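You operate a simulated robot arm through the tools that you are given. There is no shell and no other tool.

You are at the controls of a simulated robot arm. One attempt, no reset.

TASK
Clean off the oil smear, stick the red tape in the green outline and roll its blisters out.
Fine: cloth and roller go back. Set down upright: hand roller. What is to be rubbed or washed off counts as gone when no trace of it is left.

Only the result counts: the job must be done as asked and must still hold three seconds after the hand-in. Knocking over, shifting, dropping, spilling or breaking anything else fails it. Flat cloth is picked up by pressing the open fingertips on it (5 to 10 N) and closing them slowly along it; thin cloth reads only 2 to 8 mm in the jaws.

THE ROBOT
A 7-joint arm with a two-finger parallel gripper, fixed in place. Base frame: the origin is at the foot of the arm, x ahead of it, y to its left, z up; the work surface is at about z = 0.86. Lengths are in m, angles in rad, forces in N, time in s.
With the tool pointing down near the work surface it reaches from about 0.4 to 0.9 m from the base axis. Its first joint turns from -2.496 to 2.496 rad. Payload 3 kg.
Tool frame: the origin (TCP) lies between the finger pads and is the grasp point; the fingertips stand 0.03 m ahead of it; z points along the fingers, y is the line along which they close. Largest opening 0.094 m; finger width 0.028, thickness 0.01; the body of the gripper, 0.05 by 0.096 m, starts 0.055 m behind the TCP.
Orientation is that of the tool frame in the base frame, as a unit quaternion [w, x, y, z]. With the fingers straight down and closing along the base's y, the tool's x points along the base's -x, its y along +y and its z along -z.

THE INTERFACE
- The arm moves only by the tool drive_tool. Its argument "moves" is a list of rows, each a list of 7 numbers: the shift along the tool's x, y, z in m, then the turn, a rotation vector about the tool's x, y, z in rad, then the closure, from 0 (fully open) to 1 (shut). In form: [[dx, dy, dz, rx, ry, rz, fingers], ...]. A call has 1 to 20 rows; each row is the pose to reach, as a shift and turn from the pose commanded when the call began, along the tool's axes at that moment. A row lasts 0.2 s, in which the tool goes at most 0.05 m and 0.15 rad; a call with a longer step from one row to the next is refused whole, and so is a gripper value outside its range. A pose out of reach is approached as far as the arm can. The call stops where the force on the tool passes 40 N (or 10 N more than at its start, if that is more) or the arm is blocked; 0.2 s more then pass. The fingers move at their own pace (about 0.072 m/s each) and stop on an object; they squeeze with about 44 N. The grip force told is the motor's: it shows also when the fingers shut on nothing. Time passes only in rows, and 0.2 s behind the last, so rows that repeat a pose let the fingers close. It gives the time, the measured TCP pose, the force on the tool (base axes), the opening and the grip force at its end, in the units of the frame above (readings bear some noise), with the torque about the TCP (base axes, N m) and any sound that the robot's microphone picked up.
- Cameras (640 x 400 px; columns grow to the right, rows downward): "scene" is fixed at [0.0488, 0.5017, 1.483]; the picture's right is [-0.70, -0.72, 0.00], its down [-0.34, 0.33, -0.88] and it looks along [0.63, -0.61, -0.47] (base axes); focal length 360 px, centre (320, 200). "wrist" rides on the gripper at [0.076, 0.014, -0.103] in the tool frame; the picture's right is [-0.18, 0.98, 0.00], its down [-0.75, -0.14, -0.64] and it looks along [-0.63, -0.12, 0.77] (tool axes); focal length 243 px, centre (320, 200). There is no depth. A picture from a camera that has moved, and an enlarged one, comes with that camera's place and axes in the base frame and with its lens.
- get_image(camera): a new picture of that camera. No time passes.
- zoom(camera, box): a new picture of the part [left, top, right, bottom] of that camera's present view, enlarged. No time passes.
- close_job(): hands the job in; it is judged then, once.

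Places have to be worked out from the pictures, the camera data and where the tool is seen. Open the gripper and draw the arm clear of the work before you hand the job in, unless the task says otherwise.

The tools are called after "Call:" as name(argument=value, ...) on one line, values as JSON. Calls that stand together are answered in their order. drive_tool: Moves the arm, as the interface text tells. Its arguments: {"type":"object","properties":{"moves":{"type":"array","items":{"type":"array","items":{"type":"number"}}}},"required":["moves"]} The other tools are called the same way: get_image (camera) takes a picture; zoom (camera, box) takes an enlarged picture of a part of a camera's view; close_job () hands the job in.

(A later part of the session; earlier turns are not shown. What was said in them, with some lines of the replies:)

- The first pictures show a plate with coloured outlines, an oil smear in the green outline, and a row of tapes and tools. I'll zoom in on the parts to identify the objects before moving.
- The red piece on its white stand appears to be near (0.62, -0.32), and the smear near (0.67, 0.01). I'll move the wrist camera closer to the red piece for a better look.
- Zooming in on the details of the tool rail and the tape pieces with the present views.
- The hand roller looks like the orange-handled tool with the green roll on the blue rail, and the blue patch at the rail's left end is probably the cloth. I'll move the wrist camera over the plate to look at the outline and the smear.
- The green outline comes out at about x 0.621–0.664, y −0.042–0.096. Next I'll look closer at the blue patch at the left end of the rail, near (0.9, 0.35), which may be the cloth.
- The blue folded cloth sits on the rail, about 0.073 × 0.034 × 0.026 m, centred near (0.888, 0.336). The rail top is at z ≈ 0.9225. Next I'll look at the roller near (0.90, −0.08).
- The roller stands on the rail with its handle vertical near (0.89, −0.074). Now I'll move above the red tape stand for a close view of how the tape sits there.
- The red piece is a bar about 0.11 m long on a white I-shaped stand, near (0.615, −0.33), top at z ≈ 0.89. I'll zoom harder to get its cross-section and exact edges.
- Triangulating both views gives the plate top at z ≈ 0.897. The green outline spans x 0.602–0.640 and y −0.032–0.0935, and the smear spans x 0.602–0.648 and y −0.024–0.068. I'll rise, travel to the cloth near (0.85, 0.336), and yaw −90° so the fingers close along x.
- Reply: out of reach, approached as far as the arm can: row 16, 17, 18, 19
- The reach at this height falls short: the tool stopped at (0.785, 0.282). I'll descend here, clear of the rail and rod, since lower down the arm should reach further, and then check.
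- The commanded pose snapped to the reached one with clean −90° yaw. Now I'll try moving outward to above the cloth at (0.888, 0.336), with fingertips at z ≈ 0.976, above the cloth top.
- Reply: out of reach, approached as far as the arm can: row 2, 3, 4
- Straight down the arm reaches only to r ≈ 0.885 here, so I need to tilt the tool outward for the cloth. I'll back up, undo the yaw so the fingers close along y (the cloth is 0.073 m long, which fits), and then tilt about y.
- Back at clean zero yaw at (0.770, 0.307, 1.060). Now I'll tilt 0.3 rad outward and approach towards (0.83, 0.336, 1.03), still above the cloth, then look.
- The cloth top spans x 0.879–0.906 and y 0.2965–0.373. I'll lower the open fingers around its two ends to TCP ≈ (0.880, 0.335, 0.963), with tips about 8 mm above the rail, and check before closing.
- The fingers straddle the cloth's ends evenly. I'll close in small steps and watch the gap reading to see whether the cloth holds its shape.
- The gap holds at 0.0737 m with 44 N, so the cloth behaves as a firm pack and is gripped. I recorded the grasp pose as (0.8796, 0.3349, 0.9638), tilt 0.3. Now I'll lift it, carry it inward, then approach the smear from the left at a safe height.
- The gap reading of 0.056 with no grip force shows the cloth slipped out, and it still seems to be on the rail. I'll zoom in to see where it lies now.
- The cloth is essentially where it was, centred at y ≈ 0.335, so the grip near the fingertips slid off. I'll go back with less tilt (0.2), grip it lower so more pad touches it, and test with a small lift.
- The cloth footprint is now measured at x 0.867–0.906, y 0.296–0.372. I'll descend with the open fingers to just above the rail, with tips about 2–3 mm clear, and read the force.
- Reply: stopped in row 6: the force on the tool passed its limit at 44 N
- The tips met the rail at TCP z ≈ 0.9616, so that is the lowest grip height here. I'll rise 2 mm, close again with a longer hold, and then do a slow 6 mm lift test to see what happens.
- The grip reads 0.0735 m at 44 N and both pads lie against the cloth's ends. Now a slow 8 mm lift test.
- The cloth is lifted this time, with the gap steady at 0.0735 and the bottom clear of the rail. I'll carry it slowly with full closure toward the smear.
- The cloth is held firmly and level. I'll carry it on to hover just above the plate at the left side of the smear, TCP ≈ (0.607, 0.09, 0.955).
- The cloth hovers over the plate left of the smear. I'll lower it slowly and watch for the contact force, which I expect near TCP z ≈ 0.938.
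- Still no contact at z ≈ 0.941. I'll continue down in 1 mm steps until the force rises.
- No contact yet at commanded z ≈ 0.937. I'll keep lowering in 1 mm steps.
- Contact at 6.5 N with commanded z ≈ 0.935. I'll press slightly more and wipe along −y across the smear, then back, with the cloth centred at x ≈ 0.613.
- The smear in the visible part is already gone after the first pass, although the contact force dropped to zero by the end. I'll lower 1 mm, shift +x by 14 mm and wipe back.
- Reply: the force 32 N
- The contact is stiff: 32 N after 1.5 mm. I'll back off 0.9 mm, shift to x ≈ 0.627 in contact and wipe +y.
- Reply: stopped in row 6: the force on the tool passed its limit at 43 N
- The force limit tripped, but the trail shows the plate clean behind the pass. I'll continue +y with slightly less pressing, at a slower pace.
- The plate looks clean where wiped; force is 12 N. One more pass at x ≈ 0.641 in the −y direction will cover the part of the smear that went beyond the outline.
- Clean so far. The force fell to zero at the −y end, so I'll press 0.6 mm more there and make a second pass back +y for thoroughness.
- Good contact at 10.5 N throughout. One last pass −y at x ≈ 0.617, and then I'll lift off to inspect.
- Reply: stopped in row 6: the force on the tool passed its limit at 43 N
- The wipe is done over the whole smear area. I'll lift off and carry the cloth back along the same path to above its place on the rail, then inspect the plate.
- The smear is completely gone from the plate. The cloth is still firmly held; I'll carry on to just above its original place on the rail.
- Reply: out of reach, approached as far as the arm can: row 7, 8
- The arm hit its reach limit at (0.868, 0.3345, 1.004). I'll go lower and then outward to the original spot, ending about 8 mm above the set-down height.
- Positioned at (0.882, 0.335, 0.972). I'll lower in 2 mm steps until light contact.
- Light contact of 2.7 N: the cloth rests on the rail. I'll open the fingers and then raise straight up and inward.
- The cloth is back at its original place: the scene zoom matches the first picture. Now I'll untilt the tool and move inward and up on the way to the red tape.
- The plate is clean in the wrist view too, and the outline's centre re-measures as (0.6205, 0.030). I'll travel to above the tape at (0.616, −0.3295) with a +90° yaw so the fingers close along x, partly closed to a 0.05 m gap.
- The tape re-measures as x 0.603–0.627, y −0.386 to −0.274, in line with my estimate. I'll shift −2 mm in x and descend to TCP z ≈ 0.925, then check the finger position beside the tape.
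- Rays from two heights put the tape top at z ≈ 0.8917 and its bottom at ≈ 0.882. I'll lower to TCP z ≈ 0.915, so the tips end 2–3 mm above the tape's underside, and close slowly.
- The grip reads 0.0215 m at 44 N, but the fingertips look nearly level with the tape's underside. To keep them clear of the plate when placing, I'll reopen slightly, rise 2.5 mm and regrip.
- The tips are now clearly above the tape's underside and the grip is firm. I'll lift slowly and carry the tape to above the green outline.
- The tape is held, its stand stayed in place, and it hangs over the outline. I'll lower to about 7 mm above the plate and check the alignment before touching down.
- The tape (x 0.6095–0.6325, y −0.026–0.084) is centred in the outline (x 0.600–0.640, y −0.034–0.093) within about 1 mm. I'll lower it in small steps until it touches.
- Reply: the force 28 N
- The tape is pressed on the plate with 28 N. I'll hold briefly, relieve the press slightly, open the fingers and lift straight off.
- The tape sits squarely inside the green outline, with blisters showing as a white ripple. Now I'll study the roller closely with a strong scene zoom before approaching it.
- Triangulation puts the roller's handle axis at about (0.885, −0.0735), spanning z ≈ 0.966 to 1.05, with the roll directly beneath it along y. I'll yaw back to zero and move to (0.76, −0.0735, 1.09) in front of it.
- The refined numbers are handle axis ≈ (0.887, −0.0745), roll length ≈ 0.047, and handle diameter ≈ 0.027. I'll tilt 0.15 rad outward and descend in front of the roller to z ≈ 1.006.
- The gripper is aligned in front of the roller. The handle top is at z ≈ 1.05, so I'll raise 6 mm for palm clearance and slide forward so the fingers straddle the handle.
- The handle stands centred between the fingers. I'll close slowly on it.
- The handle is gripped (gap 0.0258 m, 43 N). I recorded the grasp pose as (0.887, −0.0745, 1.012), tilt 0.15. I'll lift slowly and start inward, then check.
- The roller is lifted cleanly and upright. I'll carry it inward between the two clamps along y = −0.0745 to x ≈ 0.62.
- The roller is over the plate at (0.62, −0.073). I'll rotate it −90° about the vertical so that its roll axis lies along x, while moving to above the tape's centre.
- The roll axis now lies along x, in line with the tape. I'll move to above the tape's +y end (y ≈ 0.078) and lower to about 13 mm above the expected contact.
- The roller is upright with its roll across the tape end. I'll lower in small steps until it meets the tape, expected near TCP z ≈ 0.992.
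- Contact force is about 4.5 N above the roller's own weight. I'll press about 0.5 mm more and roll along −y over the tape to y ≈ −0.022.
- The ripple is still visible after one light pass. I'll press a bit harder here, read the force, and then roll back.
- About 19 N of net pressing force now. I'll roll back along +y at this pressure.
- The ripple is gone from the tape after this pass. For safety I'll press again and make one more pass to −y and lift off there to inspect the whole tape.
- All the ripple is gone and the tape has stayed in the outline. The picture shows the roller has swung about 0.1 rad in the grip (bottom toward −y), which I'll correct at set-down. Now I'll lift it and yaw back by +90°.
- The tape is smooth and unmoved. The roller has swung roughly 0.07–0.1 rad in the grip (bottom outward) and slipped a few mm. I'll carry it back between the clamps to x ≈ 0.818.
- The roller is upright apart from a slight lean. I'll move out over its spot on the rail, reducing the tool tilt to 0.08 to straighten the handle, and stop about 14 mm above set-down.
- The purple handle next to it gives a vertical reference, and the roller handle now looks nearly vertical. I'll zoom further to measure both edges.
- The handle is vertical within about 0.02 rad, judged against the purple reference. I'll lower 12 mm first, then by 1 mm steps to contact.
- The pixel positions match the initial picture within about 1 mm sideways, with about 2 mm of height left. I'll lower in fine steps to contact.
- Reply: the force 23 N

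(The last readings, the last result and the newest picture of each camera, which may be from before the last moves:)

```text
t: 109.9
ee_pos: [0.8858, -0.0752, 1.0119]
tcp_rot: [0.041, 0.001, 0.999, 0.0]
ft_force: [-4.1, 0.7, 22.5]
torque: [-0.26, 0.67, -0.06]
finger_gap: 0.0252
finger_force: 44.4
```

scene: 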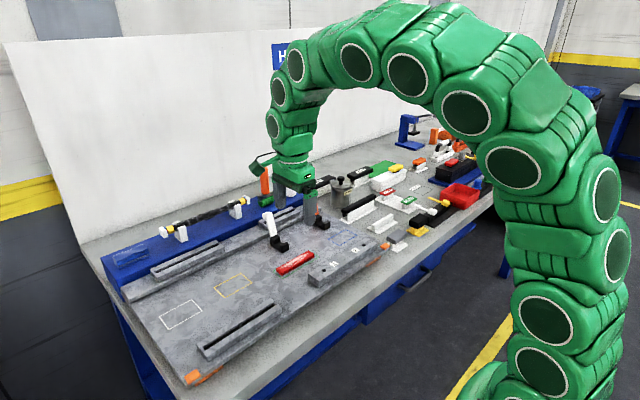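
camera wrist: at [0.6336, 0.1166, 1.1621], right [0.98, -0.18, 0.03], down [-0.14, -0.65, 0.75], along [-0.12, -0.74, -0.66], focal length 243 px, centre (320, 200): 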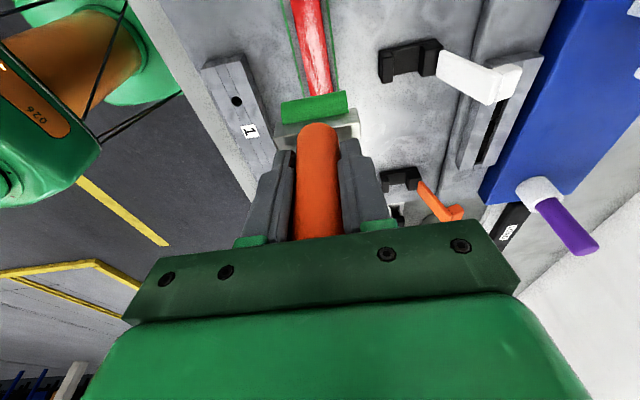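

Contact reached, with a bit too much force at 22.5 N. I'll back off about 1 mm to a light touch and check the picture before releasing.

Call:
drive_tool(moves=[[0, 0, -0.0005, 0, 0, 0, 1.0], [0, 0, -0.0009, 0, 0, 0, 1.0], [0, 0, -0.0009, 0, 0, 0, 1.0]])

Call:
zoom(camera="scene", box=[240, 160, 330, 220])

Call:
zoom(camera="scene", box=[260, 170, 282, 210])

```text
t: 110.7
ee_pos: [0.8853, -0.0746, 1.0115]
tcp_rot: [0.04, 0.002, 0.999, 0.001]
ft_force: [8.1, -1.1, 14.0]
torque: [0.14, -0.44, -0.03]
finger_gap: 0.0253
finger_force: 44.0
```

```text
6.67 times, centred on (285, 190) of scene
camera zoom: at [0.0488, 0.5017, 1.483], right [-0.7, -0.72, 0.0], down [-0.34, 0.33, -0.88], along [0.63, -0.61, -0.47], focal length 2399 px, centre (553, 267)
```

zoom: 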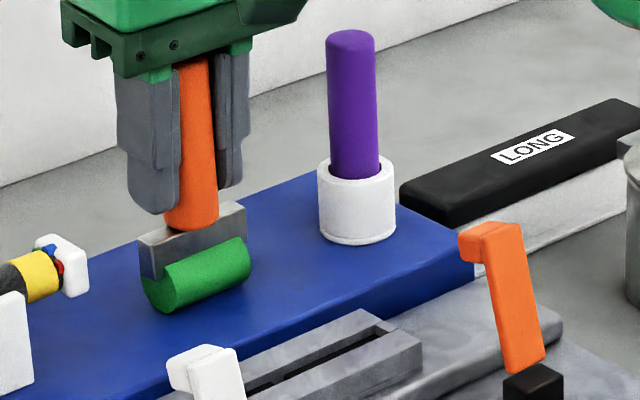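

```text
10.00 times, centred on (271, 190) of scene
camera zoom: at [0.0488, 0.5017, 1.483], right [-0.7, -0.72, 0.0], down [-0.34, 0.33, -0.88], along [0.63, -0.61, -0.47], focal length 3598 px, centre (810, 300)
```

zoom: 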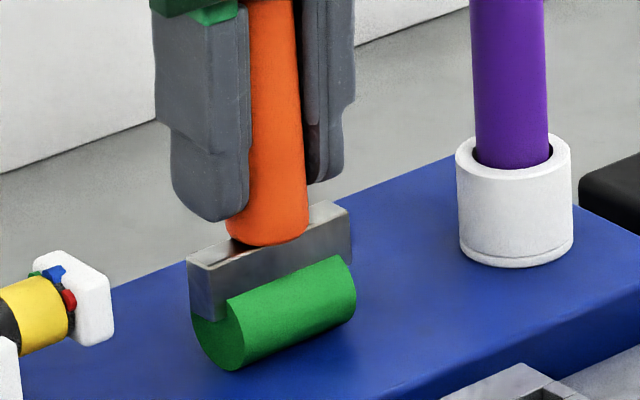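

The load is still 14 N with some side force, so I'll ease up another 0.6 mm and let it settle.

Call:
drive_tool(moves=[[0, 0, -0.0004, 0, 0, 0, 1.0], [0, 0, -0.0007, 0, 0, 0, 1.0], [0, 0, -0.0007, 0, 0, 0, 1.0], [0, 0, -0.0007, 0, 0, 0, 1.0]])

```text
t: 111.7
ee_pos: [0.8844, -0.0753, 1.0108]
tcp_rot: [0.039, 0.001, 0.999, 0.0]
ft_force: [-0.9, 0.7, -3.2]
torque: [-0.05, -0.01, 0.0]
finger_gap: 0.0254
finger_force: 44.0
```

Now it is just off the rail again. I'll lower 0.4 mm for a light touch.

Call:
drive_tool(moves=[[0, 0, 0.0003, 0, 0, 0, 1.0], [0, 0, 0.0004, 0, 0, 0, 1.0], [0, 0, 0.0004, 0, 0, 0, 1.0]])

Call:
zoom(camera="scene", box=[262, 168, 284, 206])

```text
t: 112.5
ee_pos: [0.8853, -0.0745, 1.0112]
tcp_rot: [0.041, 0.001, 0.999, 0.0]
ft_force: [0.5, 0.8, -2.6]
torque: [-0.01, -0.02, -0.02]
finger_gap: 0.0254
finger_force: 44.1
```

```text
10.53 times, centred on (273, 187) of scene
camera zoom: at [0.0488, 0.5017, 1.483], right [-0.7, -0.72, 0.0], down [-0.34, 0.33, -0.88], along [0.63, -0.61, -0.47], focal length 3787 px, centre (815, 337)
```

zoom: 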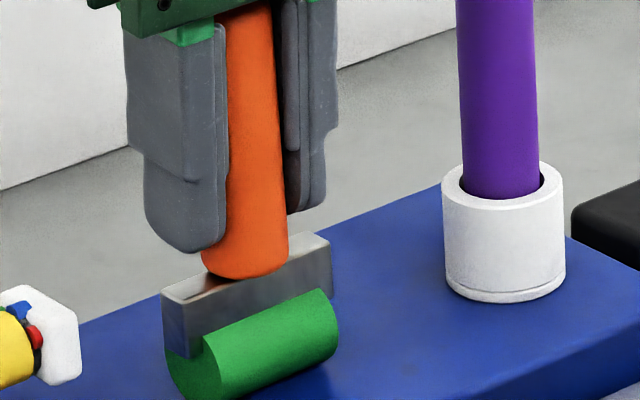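

The handle is vertical within about 0.01–0.02 rad, but the load is still all on the gripper. I'll lower 0.3 mm more.

Call:
drive_tool(moves=[[0, 0, 0.0002, 0, 0, 0, 1.0], [0, 0, 0.0003, 0, 0, 0, 1.0], [0, 0, 0.0003, 0, 0, 0, 1.0]])

```text
t: 113.3
ee_pos: [0.8862, -0.0764, 1.0124]
tcp_rot: [0.041, 0.001, 0.999, 0.0]
ft_force: [0.0, -2.2, 1.1]
torque: [-0.32, -0.04, 0.06]
finger_gap: 0.0252
finger_force: 43.8
```

Net contact is about 3.7 N, a light touch. I'll release slowly and watch.

Call:
drive_tool(moves=[[0, 0, 0, 0, 0, 0, 0.76], [0, 0, 0, 0, 0, 0, 0.72], [0, 0, 0, 0, 0, 0, 0.7], [0, 0, 0, 0, 0, 0, 0.66], [0, 0, 0, 0, 0, 0, 0.6], [0, 0, 0, 0, 0, 0, 0.6]])

Call:
zoom(camera="scene", box=[240, 160, 330, 220])

Call:
zoom(camera="wrist", box=[220, 100, 420, 240])

```text
t: 114.7
ee_pos: [0.8842, -0.076, 1.0124]
tcp_rot: [0.04, 0.0, 0.999, 0.0]
ft_force: [0.1, -0.2, -0.2]
torque: [0.0, 0.01, -0.02]
finger_gap: 0.0376
finger_force: 0.1
```

```text
6.67 times, centred on (285, 190) of scene
camera zoom: at [0.0488, 0.5017, 1.483], right [-0.7, -0.72, 0.0], down [-0.34, 0.33, -0.88], along [0.63, -0.61, -0.47], focal length 2399 px, centre (553, 267)
```

zoom: 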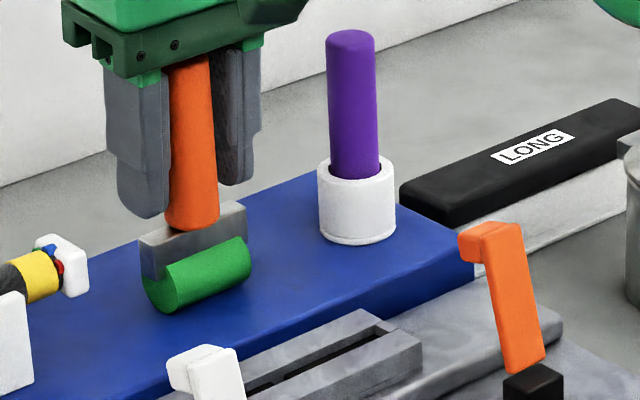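

```text
2.86 times, centred on (320, 170) of wrist
camera zoom: at [0.8008, -0.0612, 1.1082], right [0.18, 0.98, 0.01], down [0.7, -0.14, 0.7], along [0.69, -0.12, -0.71], focal length 693 px, centre (320, 286)
```

zoom: 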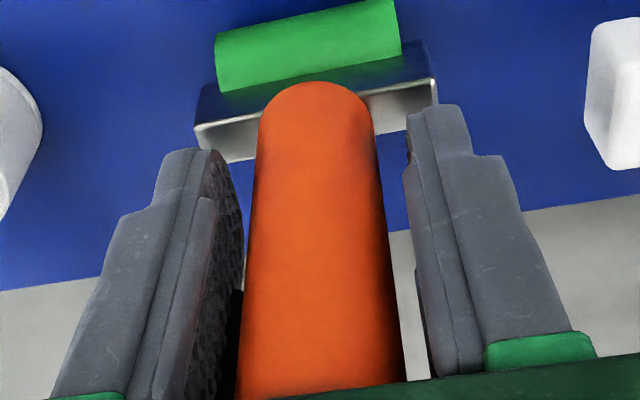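

Released, and the roller stands. I'll open a bit further and wait a second to confirm it is stable before withdrawing.

Call:
drive_tool(moves=[[0, 0, 0, 0, 0, 0, 0.5], [0, 0, 0, 0, 0, 0, 0.4], [0, 0, 0, 0, 0, 0, 0.36], [0, 0, 0, 0, 0, 0, 0.36], [0, 0, 0, 0, 0, 0, 0.36], [0, 0, 0, 0, 0, 0, 0.36]])

Call:
zoom(camera="scene", box=[240, 160, 330, 220])

Call:
zoom(camera="wrist", box=[220, 100, 420, 240])

```text
t: 116.1
ee_pos: [0.8848, -0.0758, 1.0124]
tcp_rot: [0.04, 0.001, 0.999, 0.001]
ft_force: [0.0, -0.2, -1.3]
torque: [0.01, -0.03, 0.02]
finger_gap: 0.0605
finger_force: 0.0
```

```text
6.67 times, centred on (285, 190) of scene
camera zoom: at [0.0488, 0.5017, 1.483], right [-0.7, -0.72, 0.0], down [-0.34, 0.33, -0.88], along [0.63, -0.61, -0.47], focal length 2399 px, centre (553, 267)
```

zoom: 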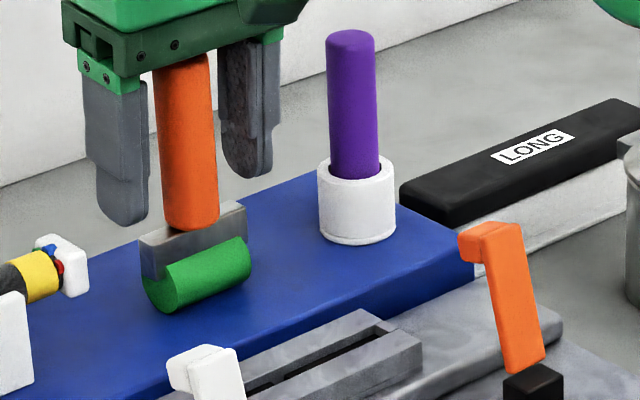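

```text
2.86 times, centred on (320, 170) of wrist
camera zoom: at [0.8008, -0.0612, 1.1082], right [0.18, 0.98, 0.01], down [0.7, -0.14, 0.7], along [0.69, -0.12, -0.71], focal length 693 px, centre (320, 286)
```

zoom: 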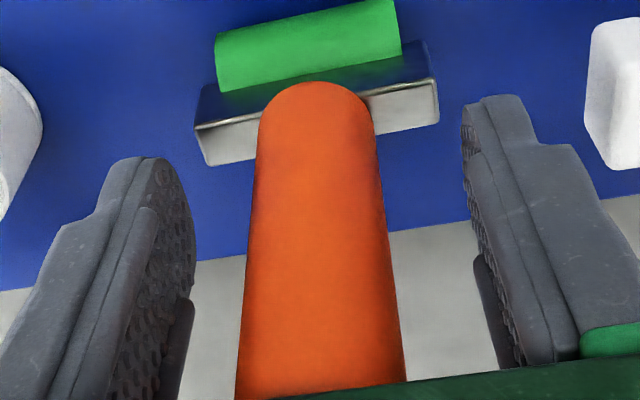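

The handle's edges now coincide with the initial picture, so the roller is upright and steady. I'll withdraw straight back along −x with the fingers open.

Call:
drive_tool(moves=[[0.0199, 0, -0.0016, 0, 0, 0, 0.36], [0.0399, 0, -0.0032, 0, 0, 0, 0.36], [0.0598, 0, -0.0048, 0, 0, 0, 0.36], [0.0847, 0, -0.0068, 0, 0, 0, 0.36], [0.1097, 0, -0.0088, 0, 0, 0, 0.36], [0.1296, 0, -0.0254, 0, 0, 0, 0.36], [0.1496, 0, -0.052, 0, 0, 0, 0.36], [0.1745, 0, -0.084, 0, 0.04, 0, 0.2], [0.2, 0, -0.115, 0, 0.08, 0, 0]])

Call:
get_image(camera="scene")

Call:
zoom(camera="scene", box=[240, 160, 330, 220])

Call:
get_image(camera="wrist")

```text
t: 118.1
ee_pos: [0.6754, -0.0764, 1.1119]
tcp_rot: [0.0, 0.001, 1.0, 0.0]
ft_force: [-0.3, 0.0, 0.1]
torque: [-0.02, -0.02, -0.01]
finger_gap: 0.0938
finger_force: 0.0
```

```text
taken
```

scene: 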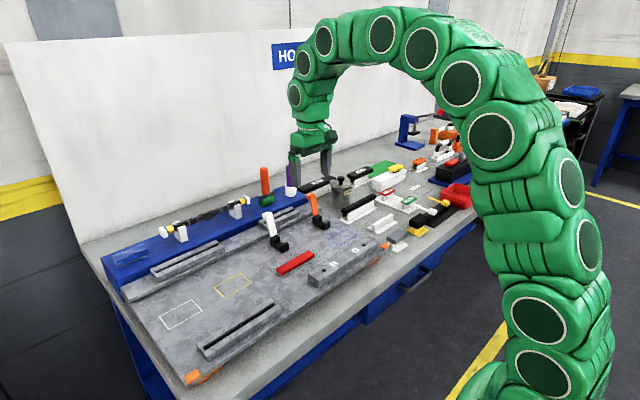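

```text
6.67 times, centred on (285, 190) of scene
camera zoom: at [0.0488, 0.5017, 1.483], right [-0.7, -0.72, 0.0], down [-0.34, 0.33, -0.88], along [0.63, -0.61, -0.47], focal length 2399 px, centre (553, 267)
```

zoom: 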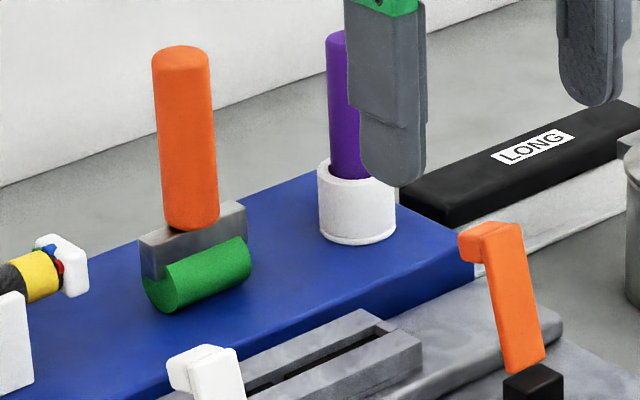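

```text
taken
camera wrist: at [0.5996, -0.0627, 1.2145], right [0.19, 0.98, 0.0], down [0.75, -0.14, 0.64], along [0.63, -0.12, -0.77], focal length 243 px, centre (320, 200)
```

wrist: 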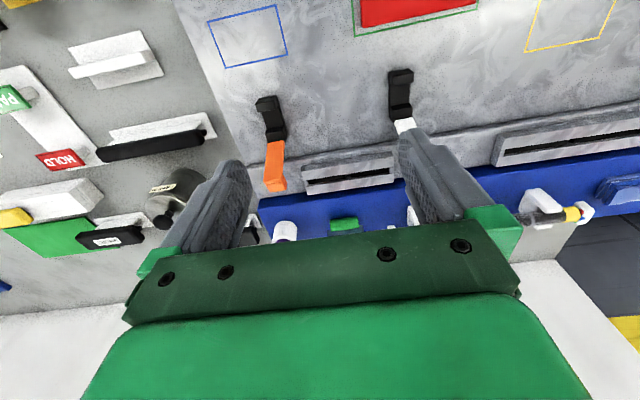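

The roller stands exactly as in the first picture. I'll draw the arm back and up, and inspect the tape from the wrist camera for any remaining blisters or smear.

Call:
drive_tool(moves=[[0.04, 0.02, 0, 0, 0, 0, 0], [0.08, 0.04, 0, 0, 0, 0, 0], [0.12, 0.06, 0, 0, 0, 0, 0], [0.15, 0.085, 0, 0, 0, 0, 0], [0.175, 0.105, 0, 0, 0, 0, 0], [0.175, 0.105, 0, 0, 0, 0, 0]])

Call:
zoom(camera="wrist", box=[240, 100, 400, 220])

Call:
zoom(camera="scene", box=[260, 235, 330, 285])

Call:
zoom(camera="scene", box=[100, 150, 450, 390])

```text
t: 119.5
ee_pos: [0.503, 0.0308, 1.1102]
tcp_rot: [0.0, 0.001, 1.0, 0.0]
ft_force: [0.0, -0.4, 0.0]
torque: [0.01, -0.01, -0.01]
finger_gap: 0.094
finger_force: 0.0
```

```text
3.33 times, centred on (320, 160) of wrist
camera zoom: at [0.4256, 0.0443, 1.213], right [0.19, 0.98, 0.0], down [0.75, -0.14, 0.64], along [0.63, -0.12, -0.77], focal length 809 px, centre (320, 333)
```

zoom: 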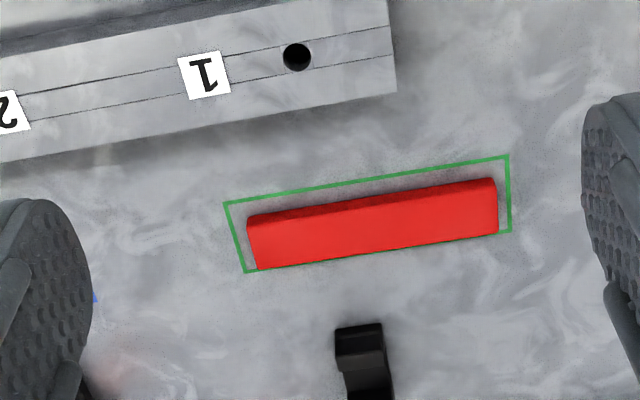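

```text
8.00 times, centred on (295, 260) of scene
camera zoom: at [0.0488, 0.5017, 1.483], right [-0.7, -0.72, 0.0], down [-0.34, 0.33, -0.88], along [0.63, -0.61, -0.47], focal length 2878 px, centre (520, -280)
```

zoom: 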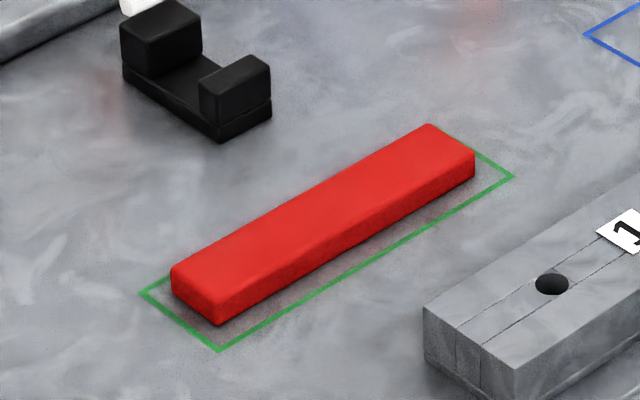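

```text
1.67 times, centred on (275, 270) of scene
camera zoom: at [0.0488, 0.5017, 1.483], right [-0.7, -0.72, 0.0], down [-0.34, 0.33, -0.88], along [0.63, -0.61, -0.47], focal length 600 px, centre (395, 83)
```

zoom: 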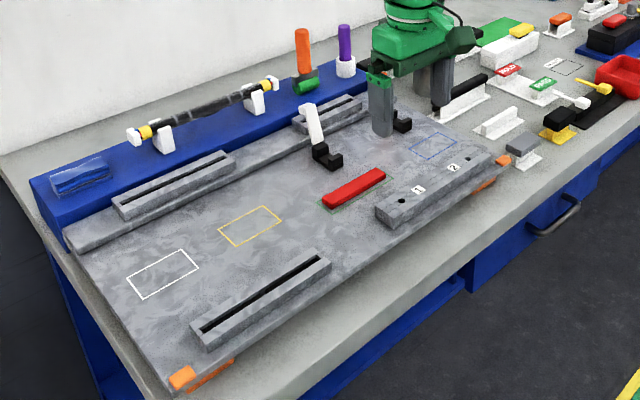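

Everything checks out: the tape is smooth and fully inside the outline, the plate is clean, the cloth and roller are back in place, and nothing else has moved. I'll retreat the arm a bit higher, with the gripper open, before handing in.

Call:
drive_tool(moves=[[0, 0, -0.04, 0, 0, 0, 0], [0, 0, -0.08, 0, 0, 0, 0], [0, -0.02, -0.11, 0, 0, 0, 0], [0, -0.02, -0.11, 0, 0, 0, 0], [0, -0.02, -0.11, 0, 0, 0, 0]])

Call:
get_image(camera="scene")

Call:
zoom(camera="scene", box=[240, 160, 330, 220])

```text
t: 120.7
ee_pos: [0.5021, 0.0096, 1.2219]
tcp_rot: [0.0, 0.001, 1.0, 0.0]
ft_force: [0.2, 0.2, 0.0]
torque: [0.02, -0.02, -0.01]
finger_gap: 0.0942
finger_force: 0.0
```

```text
taken
```

scene: 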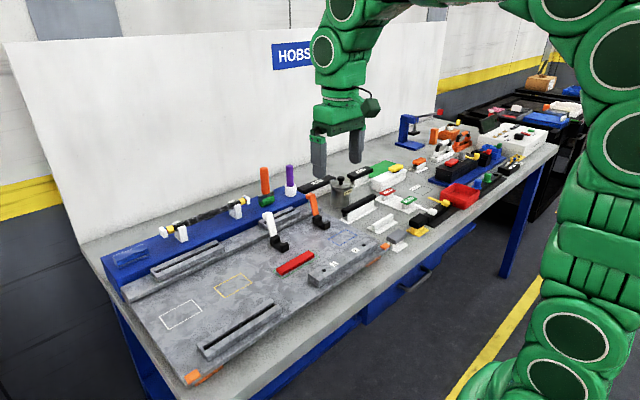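

```text
6.67 times, centred on (285, 190) of scene
camera zoom: at [0.0488, 0.5017, 1.483], right [-0.7, -0.72, 0.0], down [-0.34, 0.33, -0.88], along [0.63, -0.61, -0.47], focal length 2399 px, centre (553, 267)
```

zoom: 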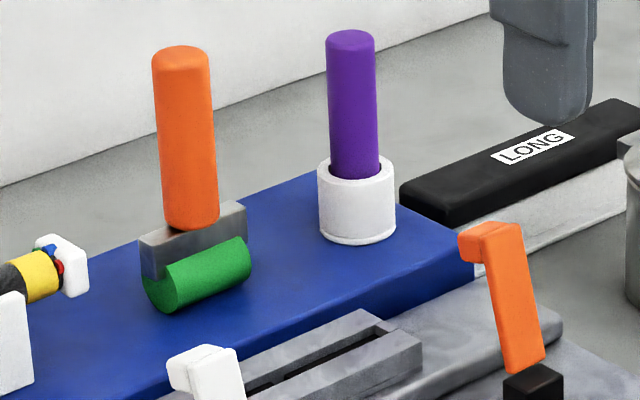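

The arm is clear and the gripper is open. The roller is steady and upright, the cloth is back, and the tape is smooth inside the green outline. Handing in the job.

Call:
close_job()

```text
The job is handed in.
```

The job is handed in, and the last pictures show all of it done. I haven't seen the verdict.

- **Oil smear:** I wiped it off with the blue cloth; no trace shows in the scene or wrist pictures.
- **Red tape:** It is stuck inside the green outline, with about 6 to 10 mm of margin on each side.
- **Blisters:** The first light roll left the ripple in place. A second pass at about 19 N net took it out, and a third pass made sure. The tape now looks smooth along its whole length.
- **Cloth and roller:** Both are back in their original places on the blue rail. The hand roller is standing upright and held steady after release.

My first grip on the cloth slipped, but it only shifted about 2 mm on the rail and I picked it up again. In the pictures nothing else was knocked over or moved. The arm is clear of the work with the gripper open.
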